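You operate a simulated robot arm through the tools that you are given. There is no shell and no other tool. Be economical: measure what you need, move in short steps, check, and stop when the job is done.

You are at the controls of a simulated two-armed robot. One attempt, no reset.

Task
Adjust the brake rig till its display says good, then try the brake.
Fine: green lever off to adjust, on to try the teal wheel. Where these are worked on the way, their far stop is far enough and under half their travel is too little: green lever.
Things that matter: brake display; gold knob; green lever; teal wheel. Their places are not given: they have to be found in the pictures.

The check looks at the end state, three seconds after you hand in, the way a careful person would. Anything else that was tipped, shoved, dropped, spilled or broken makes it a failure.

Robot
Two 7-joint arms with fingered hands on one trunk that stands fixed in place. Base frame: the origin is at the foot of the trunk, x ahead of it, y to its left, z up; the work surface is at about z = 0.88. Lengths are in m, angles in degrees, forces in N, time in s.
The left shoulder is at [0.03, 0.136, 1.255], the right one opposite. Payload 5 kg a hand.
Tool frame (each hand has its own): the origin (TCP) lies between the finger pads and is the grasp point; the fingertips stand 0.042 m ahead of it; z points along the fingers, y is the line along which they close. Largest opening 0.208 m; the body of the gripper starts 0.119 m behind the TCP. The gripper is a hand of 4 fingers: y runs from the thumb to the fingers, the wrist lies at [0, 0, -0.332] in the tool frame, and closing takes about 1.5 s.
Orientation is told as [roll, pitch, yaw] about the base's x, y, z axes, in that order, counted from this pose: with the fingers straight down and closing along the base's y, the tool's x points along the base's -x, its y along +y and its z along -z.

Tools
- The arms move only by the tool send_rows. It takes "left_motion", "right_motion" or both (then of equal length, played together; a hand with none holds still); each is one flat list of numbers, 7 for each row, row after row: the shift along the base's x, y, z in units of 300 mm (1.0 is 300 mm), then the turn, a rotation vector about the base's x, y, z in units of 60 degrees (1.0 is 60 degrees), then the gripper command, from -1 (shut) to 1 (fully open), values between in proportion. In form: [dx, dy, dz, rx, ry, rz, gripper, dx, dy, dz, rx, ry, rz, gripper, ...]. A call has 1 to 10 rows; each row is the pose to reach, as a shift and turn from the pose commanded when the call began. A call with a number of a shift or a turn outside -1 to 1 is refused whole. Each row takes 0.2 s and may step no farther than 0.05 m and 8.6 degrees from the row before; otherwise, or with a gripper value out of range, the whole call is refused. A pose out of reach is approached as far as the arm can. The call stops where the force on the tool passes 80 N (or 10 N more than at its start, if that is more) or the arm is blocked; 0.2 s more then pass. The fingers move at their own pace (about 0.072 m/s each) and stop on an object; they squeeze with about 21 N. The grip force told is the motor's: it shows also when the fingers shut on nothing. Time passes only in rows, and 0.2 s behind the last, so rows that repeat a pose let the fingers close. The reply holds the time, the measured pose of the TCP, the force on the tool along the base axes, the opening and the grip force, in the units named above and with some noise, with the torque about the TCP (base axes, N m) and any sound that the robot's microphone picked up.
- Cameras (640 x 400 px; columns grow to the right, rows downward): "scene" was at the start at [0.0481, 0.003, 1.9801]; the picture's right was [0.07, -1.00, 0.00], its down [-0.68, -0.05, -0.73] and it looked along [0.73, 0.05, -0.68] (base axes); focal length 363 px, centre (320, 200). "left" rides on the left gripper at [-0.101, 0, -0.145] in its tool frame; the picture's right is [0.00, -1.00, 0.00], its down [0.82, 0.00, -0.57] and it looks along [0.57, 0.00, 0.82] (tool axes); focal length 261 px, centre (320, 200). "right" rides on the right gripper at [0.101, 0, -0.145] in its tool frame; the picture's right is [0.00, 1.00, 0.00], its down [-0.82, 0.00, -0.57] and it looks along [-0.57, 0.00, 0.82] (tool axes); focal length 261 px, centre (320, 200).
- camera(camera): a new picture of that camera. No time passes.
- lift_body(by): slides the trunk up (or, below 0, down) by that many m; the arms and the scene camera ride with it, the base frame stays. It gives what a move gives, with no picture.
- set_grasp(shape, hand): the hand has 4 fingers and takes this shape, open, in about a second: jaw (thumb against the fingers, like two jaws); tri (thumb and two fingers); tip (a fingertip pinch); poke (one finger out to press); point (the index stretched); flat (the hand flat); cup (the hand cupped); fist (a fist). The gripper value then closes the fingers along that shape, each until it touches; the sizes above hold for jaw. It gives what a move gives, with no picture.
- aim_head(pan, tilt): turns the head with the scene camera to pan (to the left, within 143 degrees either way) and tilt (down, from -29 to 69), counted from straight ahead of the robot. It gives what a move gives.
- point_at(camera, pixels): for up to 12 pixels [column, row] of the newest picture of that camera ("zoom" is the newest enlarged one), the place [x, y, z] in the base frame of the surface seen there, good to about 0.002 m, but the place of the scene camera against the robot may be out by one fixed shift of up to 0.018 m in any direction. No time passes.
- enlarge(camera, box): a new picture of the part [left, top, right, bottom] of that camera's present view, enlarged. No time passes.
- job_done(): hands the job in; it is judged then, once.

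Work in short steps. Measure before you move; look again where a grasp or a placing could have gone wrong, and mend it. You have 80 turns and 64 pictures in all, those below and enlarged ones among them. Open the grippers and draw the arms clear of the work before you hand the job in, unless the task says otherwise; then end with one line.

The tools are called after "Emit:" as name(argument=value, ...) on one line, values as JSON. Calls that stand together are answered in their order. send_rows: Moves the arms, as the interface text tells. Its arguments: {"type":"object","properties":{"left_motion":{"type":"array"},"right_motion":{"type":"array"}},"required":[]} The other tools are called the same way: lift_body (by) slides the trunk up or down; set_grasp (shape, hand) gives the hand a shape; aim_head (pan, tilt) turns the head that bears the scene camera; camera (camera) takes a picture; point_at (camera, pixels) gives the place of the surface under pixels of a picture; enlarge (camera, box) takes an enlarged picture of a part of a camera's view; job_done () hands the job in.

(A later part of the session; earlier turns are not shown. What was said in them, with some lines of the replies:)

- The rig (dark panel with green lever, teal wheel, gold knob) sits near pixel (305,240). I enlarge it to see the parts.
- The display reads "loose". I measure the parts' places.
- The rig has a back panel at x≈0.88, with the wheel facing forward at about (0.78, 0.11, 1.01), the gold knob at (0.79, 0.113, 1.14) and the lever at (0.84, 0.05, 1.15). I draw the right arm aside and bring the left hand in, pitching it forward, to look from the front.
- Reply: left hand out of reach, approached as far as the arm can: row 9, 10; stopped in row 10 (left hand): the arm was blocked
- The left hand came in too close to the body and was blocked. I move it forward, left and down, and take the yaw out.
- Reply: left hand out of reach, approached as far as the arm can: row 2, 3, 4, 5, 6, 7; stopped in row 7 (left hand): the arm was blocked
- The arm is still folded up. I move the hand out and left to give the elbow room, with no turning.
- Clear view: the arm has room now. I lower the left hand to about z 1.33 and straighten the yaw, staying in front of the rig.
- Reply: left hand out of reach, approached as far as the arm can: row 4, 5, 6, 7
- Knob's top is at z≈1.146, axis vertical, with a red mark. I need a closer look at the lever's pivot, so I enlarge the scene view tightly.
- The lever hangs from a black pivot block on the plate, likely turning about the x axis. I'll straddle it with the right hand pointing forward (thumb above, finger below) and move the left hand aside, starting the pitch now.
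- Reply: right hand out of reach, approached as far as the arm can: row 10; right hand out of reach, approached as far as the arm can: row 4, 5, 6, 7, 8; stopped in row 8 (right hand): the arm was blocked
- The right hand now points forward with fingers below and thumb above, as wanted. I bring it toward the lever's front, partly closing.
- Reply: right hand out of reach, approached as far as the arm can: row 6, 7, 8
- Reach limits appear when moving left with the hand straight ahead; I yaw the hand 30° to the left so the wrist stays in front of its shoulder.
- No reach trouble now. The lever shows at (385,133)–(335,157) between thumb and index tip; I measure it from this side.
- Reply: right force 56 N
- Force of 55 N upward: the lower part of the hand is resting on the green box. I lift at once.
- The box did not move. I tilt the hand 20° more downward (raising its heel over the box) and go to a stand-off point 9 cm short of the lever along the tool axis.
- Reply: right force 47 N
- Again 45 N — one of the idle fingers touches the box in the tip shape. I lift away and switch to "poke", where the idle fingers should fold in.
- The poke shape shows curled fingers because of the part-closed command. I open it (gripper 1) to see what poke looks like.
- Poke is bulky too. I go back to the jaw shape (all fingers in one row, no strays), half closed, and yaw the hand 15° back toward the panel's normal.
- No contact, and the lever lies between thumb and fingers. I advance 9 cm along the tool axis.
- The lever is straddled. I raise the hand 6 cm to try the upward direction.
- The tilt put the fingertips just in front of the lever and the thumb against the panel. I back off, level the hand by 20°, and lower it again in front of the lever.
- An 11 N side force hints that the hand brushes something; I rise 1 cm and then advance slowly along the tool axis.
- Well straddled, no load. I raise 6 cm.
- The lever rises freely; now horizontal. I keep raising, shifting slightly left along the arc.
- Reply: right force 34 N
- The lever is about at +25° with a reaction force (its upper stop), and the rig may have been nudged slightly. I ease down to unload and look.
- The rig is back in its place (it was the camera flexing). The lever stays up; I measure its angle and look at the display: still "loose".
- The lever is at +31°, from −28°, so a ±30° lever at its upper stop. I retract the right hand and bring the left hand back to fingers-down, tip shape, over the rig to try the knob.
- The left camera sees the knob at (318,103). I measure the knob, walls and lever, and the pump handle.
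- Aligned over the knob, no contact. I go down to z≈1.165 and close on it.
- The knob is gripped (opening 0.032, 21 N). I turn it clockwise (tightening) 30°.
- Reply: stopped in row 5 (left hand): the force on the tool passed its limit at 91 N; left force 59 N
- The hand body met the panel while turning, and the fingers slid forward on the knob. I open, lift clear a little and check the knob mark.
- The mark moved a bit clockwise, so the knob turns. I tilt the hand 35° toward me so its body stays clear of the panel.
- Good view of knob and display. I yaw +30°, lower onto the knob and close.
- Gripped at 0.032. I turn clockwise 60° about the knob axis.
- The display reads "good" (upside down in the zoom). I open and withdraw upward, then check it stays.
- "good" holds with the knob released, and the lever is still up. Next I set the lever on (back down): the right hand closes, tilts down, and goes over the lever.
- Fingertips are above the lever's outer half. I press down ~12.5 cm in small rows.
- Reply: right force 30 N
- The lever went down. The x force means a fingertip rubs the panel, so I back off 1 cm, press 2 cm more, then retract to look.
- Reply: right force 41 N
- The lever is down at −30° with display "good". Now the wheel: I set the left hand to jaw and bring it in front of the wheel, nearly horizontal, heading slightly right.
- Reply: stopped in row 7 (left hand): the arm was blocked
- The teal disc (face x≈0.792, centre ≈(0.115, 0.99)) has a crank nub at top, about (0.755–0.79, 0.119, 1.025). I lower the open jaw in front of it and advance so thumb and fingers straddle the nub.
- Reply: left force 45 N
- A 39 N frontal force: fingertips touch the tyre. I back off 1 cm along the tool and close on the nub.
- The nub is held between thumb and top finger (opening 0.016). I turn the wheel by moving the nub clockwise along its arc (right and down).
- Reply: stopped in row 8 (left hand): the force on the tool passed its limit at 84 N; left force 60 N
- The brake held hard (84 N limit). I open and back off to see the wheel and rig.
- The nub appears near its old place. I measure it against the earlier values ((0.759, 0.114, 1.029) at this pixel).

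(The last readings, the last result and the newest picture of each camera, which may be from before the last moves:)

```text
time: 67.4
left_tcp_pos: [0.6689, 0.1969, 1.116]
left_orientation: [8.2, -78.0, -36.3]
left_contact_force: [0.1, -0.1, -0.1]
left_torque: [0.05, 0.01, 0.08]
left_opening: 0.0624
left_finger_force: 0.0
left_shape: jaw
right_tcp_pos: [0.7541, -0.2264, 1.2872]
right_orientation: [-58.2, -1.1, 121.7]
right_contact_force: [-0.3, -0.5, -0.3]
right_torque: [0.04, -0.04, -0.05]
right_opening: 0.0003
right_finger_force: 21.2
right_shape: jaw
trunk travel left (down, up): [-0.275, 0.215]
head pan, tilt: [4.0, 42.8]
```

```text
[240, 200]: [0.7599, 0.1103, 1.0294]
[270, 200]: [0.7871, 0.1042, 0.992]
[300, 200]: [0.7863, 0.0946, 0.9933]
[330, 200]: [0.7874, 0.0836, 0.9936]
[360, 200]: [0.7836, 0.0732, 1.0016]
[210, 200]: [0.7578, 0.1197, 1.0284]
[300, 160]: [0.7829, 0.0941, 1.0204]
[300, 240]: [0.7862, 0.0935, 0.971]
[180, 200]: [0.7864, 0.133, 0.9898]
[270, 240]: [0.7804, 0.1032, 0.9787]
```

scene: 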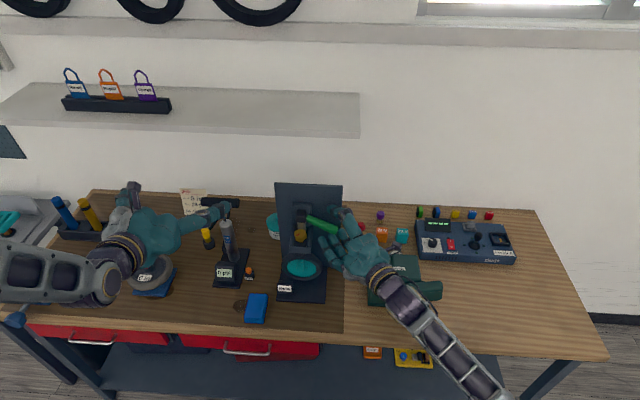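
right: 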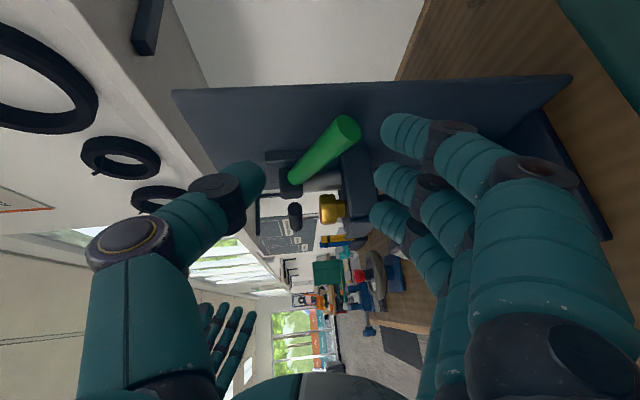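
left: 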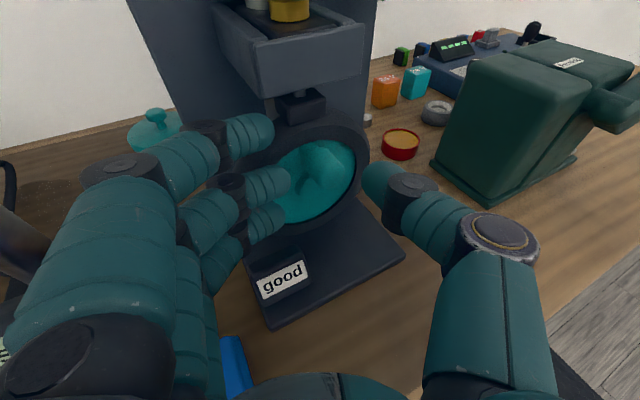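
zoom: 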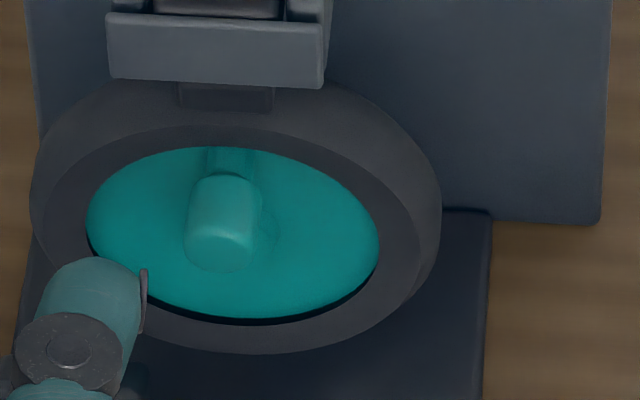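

The nub has not turned: the brake holds. My first try was partly slipping, so I regrip more squarely (1 cm higher, middle finger against thumb) for a cleaner try.

Emit:
send_rows(left_motion=[0, -0.05, -0.1, 0, 0, 0, -0.4, 0.01, -0.1, -0.2, 0, 0, 0, -0.4, 0.05, -0.13, -0.23, 0, 0, 0, -0.4, 0.12, -0.16, -0.24, 0, 0, 0, -0.4, 0.2, -0.19, -0.243, 0, 0, 0, -0.4, 0.2, -0.19, -0.243, 0, 0, 0, -1, 0.2, -0.19, -0.243, 0, 0, 0, -1, 0.2, -0.19, -0.243, 0, 0, 0, -1])

Emit:
enlarge(camera="left", box=[220, 100, 420, 300])

```text
time: 69.2
left_tcp_pos: [0.7268, 0.1386, 1.043]
left_orientation: [7.9, -78.0, -36.2]
left_contact_force: [-7.3, -8.1, 0.3]
left_torque: [-0.04, 0.08, -0.37]
left_opening: 0.0084
left_finger_force: 18.3
left_shape: jaw
right_tcp_pos: [0.7534, -0.2255, 1.2869]
right_orientation: [-58.2, -1.1, 121.9]
right_contact_force: [-0.1, 0.6, 0.2]
right_torque: [0.0, -0.03, -0.03]
right_opening: 0.0
right_finger_force: 21.4
right_shape: jaw
trunk travel left (down, up): [-0.275, 0.215]
head pan, tilt: [4.0, 42.8]
```

```text
2.00 times, centred on (320, 200) of left
```

zoom: 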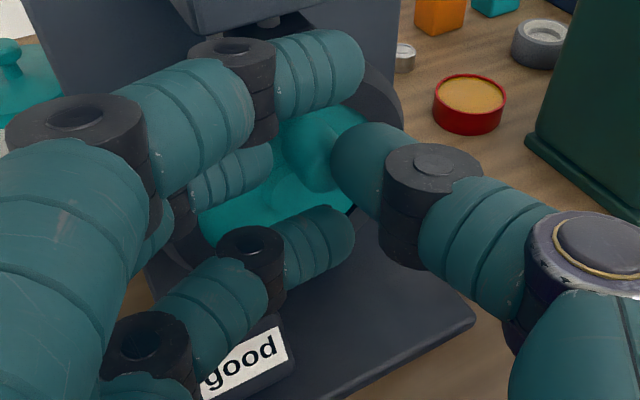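

Thumb is on the nub's right, middle finger on its left. I turn it counter-clockwise (left and down along the arc).

Emit:
send_rows(left_motion=[0, 0.022, -0.002, 0, 0, 0, -1, 0, 0.042, -0.008, 0, 0, 0, -1, 0, 0.06, -0.017, 0, 0, 0, -1, 0, 0.077, -0.029, 0, 0, 0, -1, 0, 0.092, -0.044, 0, 0, 0, -1, 0, 0.104, -0.06, 0, 0, 0, -1])

```text
time: 70.6
left_tcp_pos: [0.7243, 0.17, 1.0238]
left_orientation: [7.9, -77.8, -35.9]
left_contact_force: [-38.8, -7.2, 6.8]
left_torque: [-0.26, -0.16, -1.86]
left_opening: 0.0102
left_finger_force: 21.6
left_shape: jaw
right_tcp_pos: [0.7509, -0.224, 1.2879]
right_orientation: [-58.3, -0.9, 121.8]
right_contact_force: [-0.5, 0.7, 0.1]
right_torque: [-0.07, 0.04, -0.07]
right_opening: 0.0001
right_finger_force: 21.1
right_shape: jaw
trunk travel left (down, up): [-0.275, 0.215]
head pan, tilt: [4.0, 42.8]
```

The hand followed the arc; I look whether the nub came along.

Emit:
enlarge(camera="left", box=[220, 100, 420, 300])

```text
2.00 times, centred on (320, 200) of left
```

zoom: 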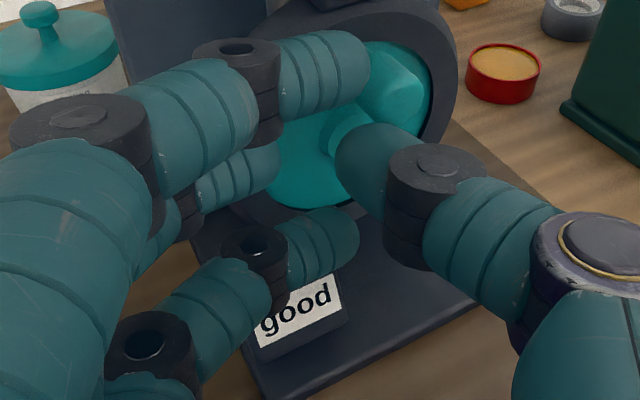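

The fingers slipped off; they're now left of the nub. From here I raise 1.5 cm and push the nub squarely to the right with the closed hand.

Emit:
send_rows(left_motion=[-0.015, 0.01, 0.03, 0, 0, 0, -1, -0.015, 0.01, 0.05, 0, 0, 0, -1, -0.01, -0.03, 0.05, 0, 0, 0, -1, -0.01, -0.06, 0.05, 0, 0, 0, -1, -0.01, -0.09, 0.05, 0, 0, 0, -1, -0.01, -0.12, 0.048, 0, 0, 0, -1, -0.01, -0.15, 0.042, 0, 0, 0, -1, -0.01, -0.18, 0.032, 0, 0, 0, -1, -0.01, -0.205, 0.015, 0, 0, 0, -1, -0.01, -0.22, -0.005, 0, 0, 0, -1])

```text
time: 72.7
left_tcp_pos: [0.7269, 0.1189, 1.0339]
left_orientation: [12.0, -78.7, -38.9]
left_contact_force: [-50.4, 49.7, 32.1]
left_torque: [0.6, -0.84, 2.23]
left_opening: 0.0066
left_finger_force: 21.4
left_shape: jaw
right_tcp_pos: [0.7486, -0.2268, 1.2918]
right_orientation: [-58.3, -0.7, 121.6]
right_contact_force: [0.1, -0.9, 0.5]
right_torque: [0.07, -0.04, 0.08]
right_opening: 0.0
right_finger_force: 21.3
right_shape: jaw
trunk travel left (down, up): [-0.275, 0.215]
head pan, tilt: [4.0, 42.8]
stopped in row 10 (left hand): the force on the tool passed its limit at 85 N (the readings are from after the stop); the commanded pose is now the measured one
```

Held firmly against 85 N: the brake is tried and holds. I retract the left hand, open both hands and draw them clear.

Emit:
send_rows(left_motion=[-0.02, 0.04, 0.01, 0, 0, 0, -1, -0.08, 0.08, 0.03, 0, 0, 0, -1, -0.15, 0.12, 0.06, 0, 0, 0, -1, -0.18, 0.18, 0.15, 0, 0, 0, -0.8, -0.18, 0.25, 0.27, 0, 0, 0, -0.5, -0.18, 0.33, 0.4, 0, 0, 0, 0, -0.18, 0.4, 0.52, 0, 0, 0, 0.5, -0.15, 0.5, 0.65, 0, 0, 0, 1, -0.12, 0.62, 0.75, 0, 0, 0, 1, -0.1, 0.74, 0.85, 0, 0, 0, 1], right_motion=[0, 0, 0.03, 0, 0, 0, -1, 0, 0, 0.08, 0, 0, 0, -0.5, 0, -0.03, 0.13, 0, 0, 0, 0, 0, -0.06, 0.18, 0, 0, 0, 0.5, 0, -0.1, 0.23, 0, 0, 0, 1, 0, -0.15, 0.28, 0, 0, 0, 1, 0, -0.2, 0.32, 0, 0, 0, 1, 0, -0.2, 0.35, 0, 0, 0, 1, 0, -0.2, 0.35, 0, 0, 0, 1, 0, -0.2, 0.35, 0, 0, 0, 1])

Emit:
camera(camera="scene")

Emit:
point_at(camera="scene", pixels=[[298, 265], [301, 265], [304, 265], [307, 265], [311, 265], [301, 270], [307, 222], [325, 225]])

```text
time: 74.9
left_tcp_pos: [0.6994, 0.337, 1.283]
left_orientation: [10.4, -78.4, -37.9]
left_contact_force: [0.3, -1.2, 0.8]
left_torque: [0.03, 0.01, 0.1]
left_opening: 0.1979
left_finger_force: 0.0
left_shape: jaw
right_tcp_pos: [0.7542, -0.2868, 1.3933]
right_orientation: [-58.2, -0.9, 121.7]
right_contact_force: [-0.4, 0.2, 0.9]
right_torque: [0.0, 0.01, -0.03]
right_opening: 0.2078
right_finger_force: 0.1
right_shape: jaw
trunk travel left (down, up): [-0.275, 0.215]
head pan, tilt: [4.0, 42.8]
```

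```text
1 pictures are left
```

scene: 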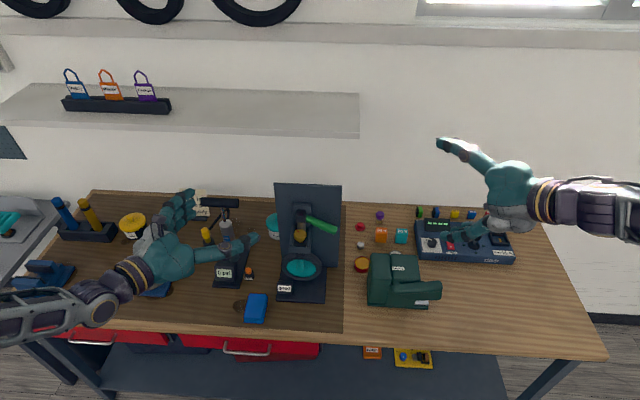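

```text
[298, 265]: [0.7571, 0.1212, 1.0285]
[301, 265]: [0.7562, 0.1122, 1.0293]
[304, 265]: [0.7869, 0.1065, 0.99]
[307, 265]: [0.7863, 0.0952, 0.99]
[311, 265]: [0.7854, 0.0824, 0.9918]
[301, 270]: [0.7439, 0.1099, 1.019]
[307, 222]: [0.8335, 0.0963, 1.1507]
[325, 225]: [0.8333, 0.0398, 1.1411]
```

Display "good", lever down (on), the nub held its place, nothing else displaced. I raise the left hand a bit farther from the pump before handing in.

Emit:
send_rows(left_motion=[0, 0.03, 0.1, 0, 0, 0, 1, 0, 0.06, 0.2, 0, 0, 0, 1, 0, 0.1, 0.3, 0, 0, 0, 1, 0, 0.15, 0.4, 0, 0, 0, 1])

Emit:
enlarge(camera="scene", box=[180, 170, 400, 320])

```text
time: 75.9
left_tcp_pos: [0.7002, 0.3781, 1.4057]
left_orientation: [10.6, -78.4, -37.9]
left_contact_force: [-0.1, -0.9, 0.8]
left_torque: [0.03, 0.02, 0.15]
left_opening: 0.2076
left_finger_force: 0.0
left_shape: jaw
right_tcp_pos: [0.7531, -0.2873, 1.3931]
right_orientation: [-58.2, -1.1, 121.8]
right_contact_force: [-1.1, -0.4, 0.2]
right_torque: [0.1, -0.07, 0.06]
right_opening: 0.2079
right_finger_force: 0.0
right_shape: jaw
trunk travel left (down, up): [-0.275, 0.215]
head pan, tilt: [4.0, 42.8]
```

```text
2.67 times, centred on (290, 245) of scene
```

zoom: 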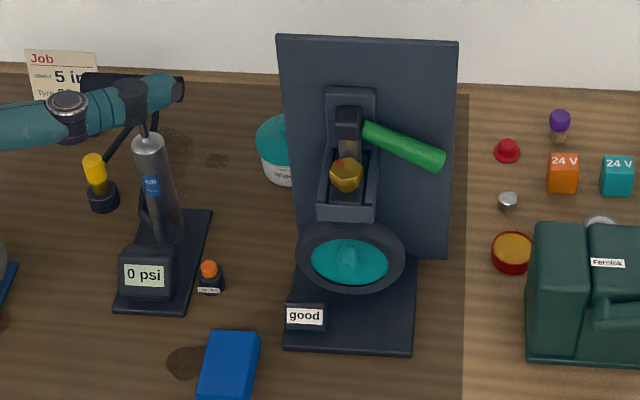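

The display reads "good", the lever is on, and everything else stands in place. I hand in.

Emit:
job_done()

```text
The job is handed in.
```

The brake display reads "good" and the green lever is back on (down). I tried the teal wheel until the arm's force limit cut in at about 85 N, and it did not turn. I took that as the brake holding, but I never checked that the wheel spins freely with the lever off. The right hand pressed on the green Fernlok box twice (about 55 N and 45 N) without visibly moving it. Both hands are open and clear.
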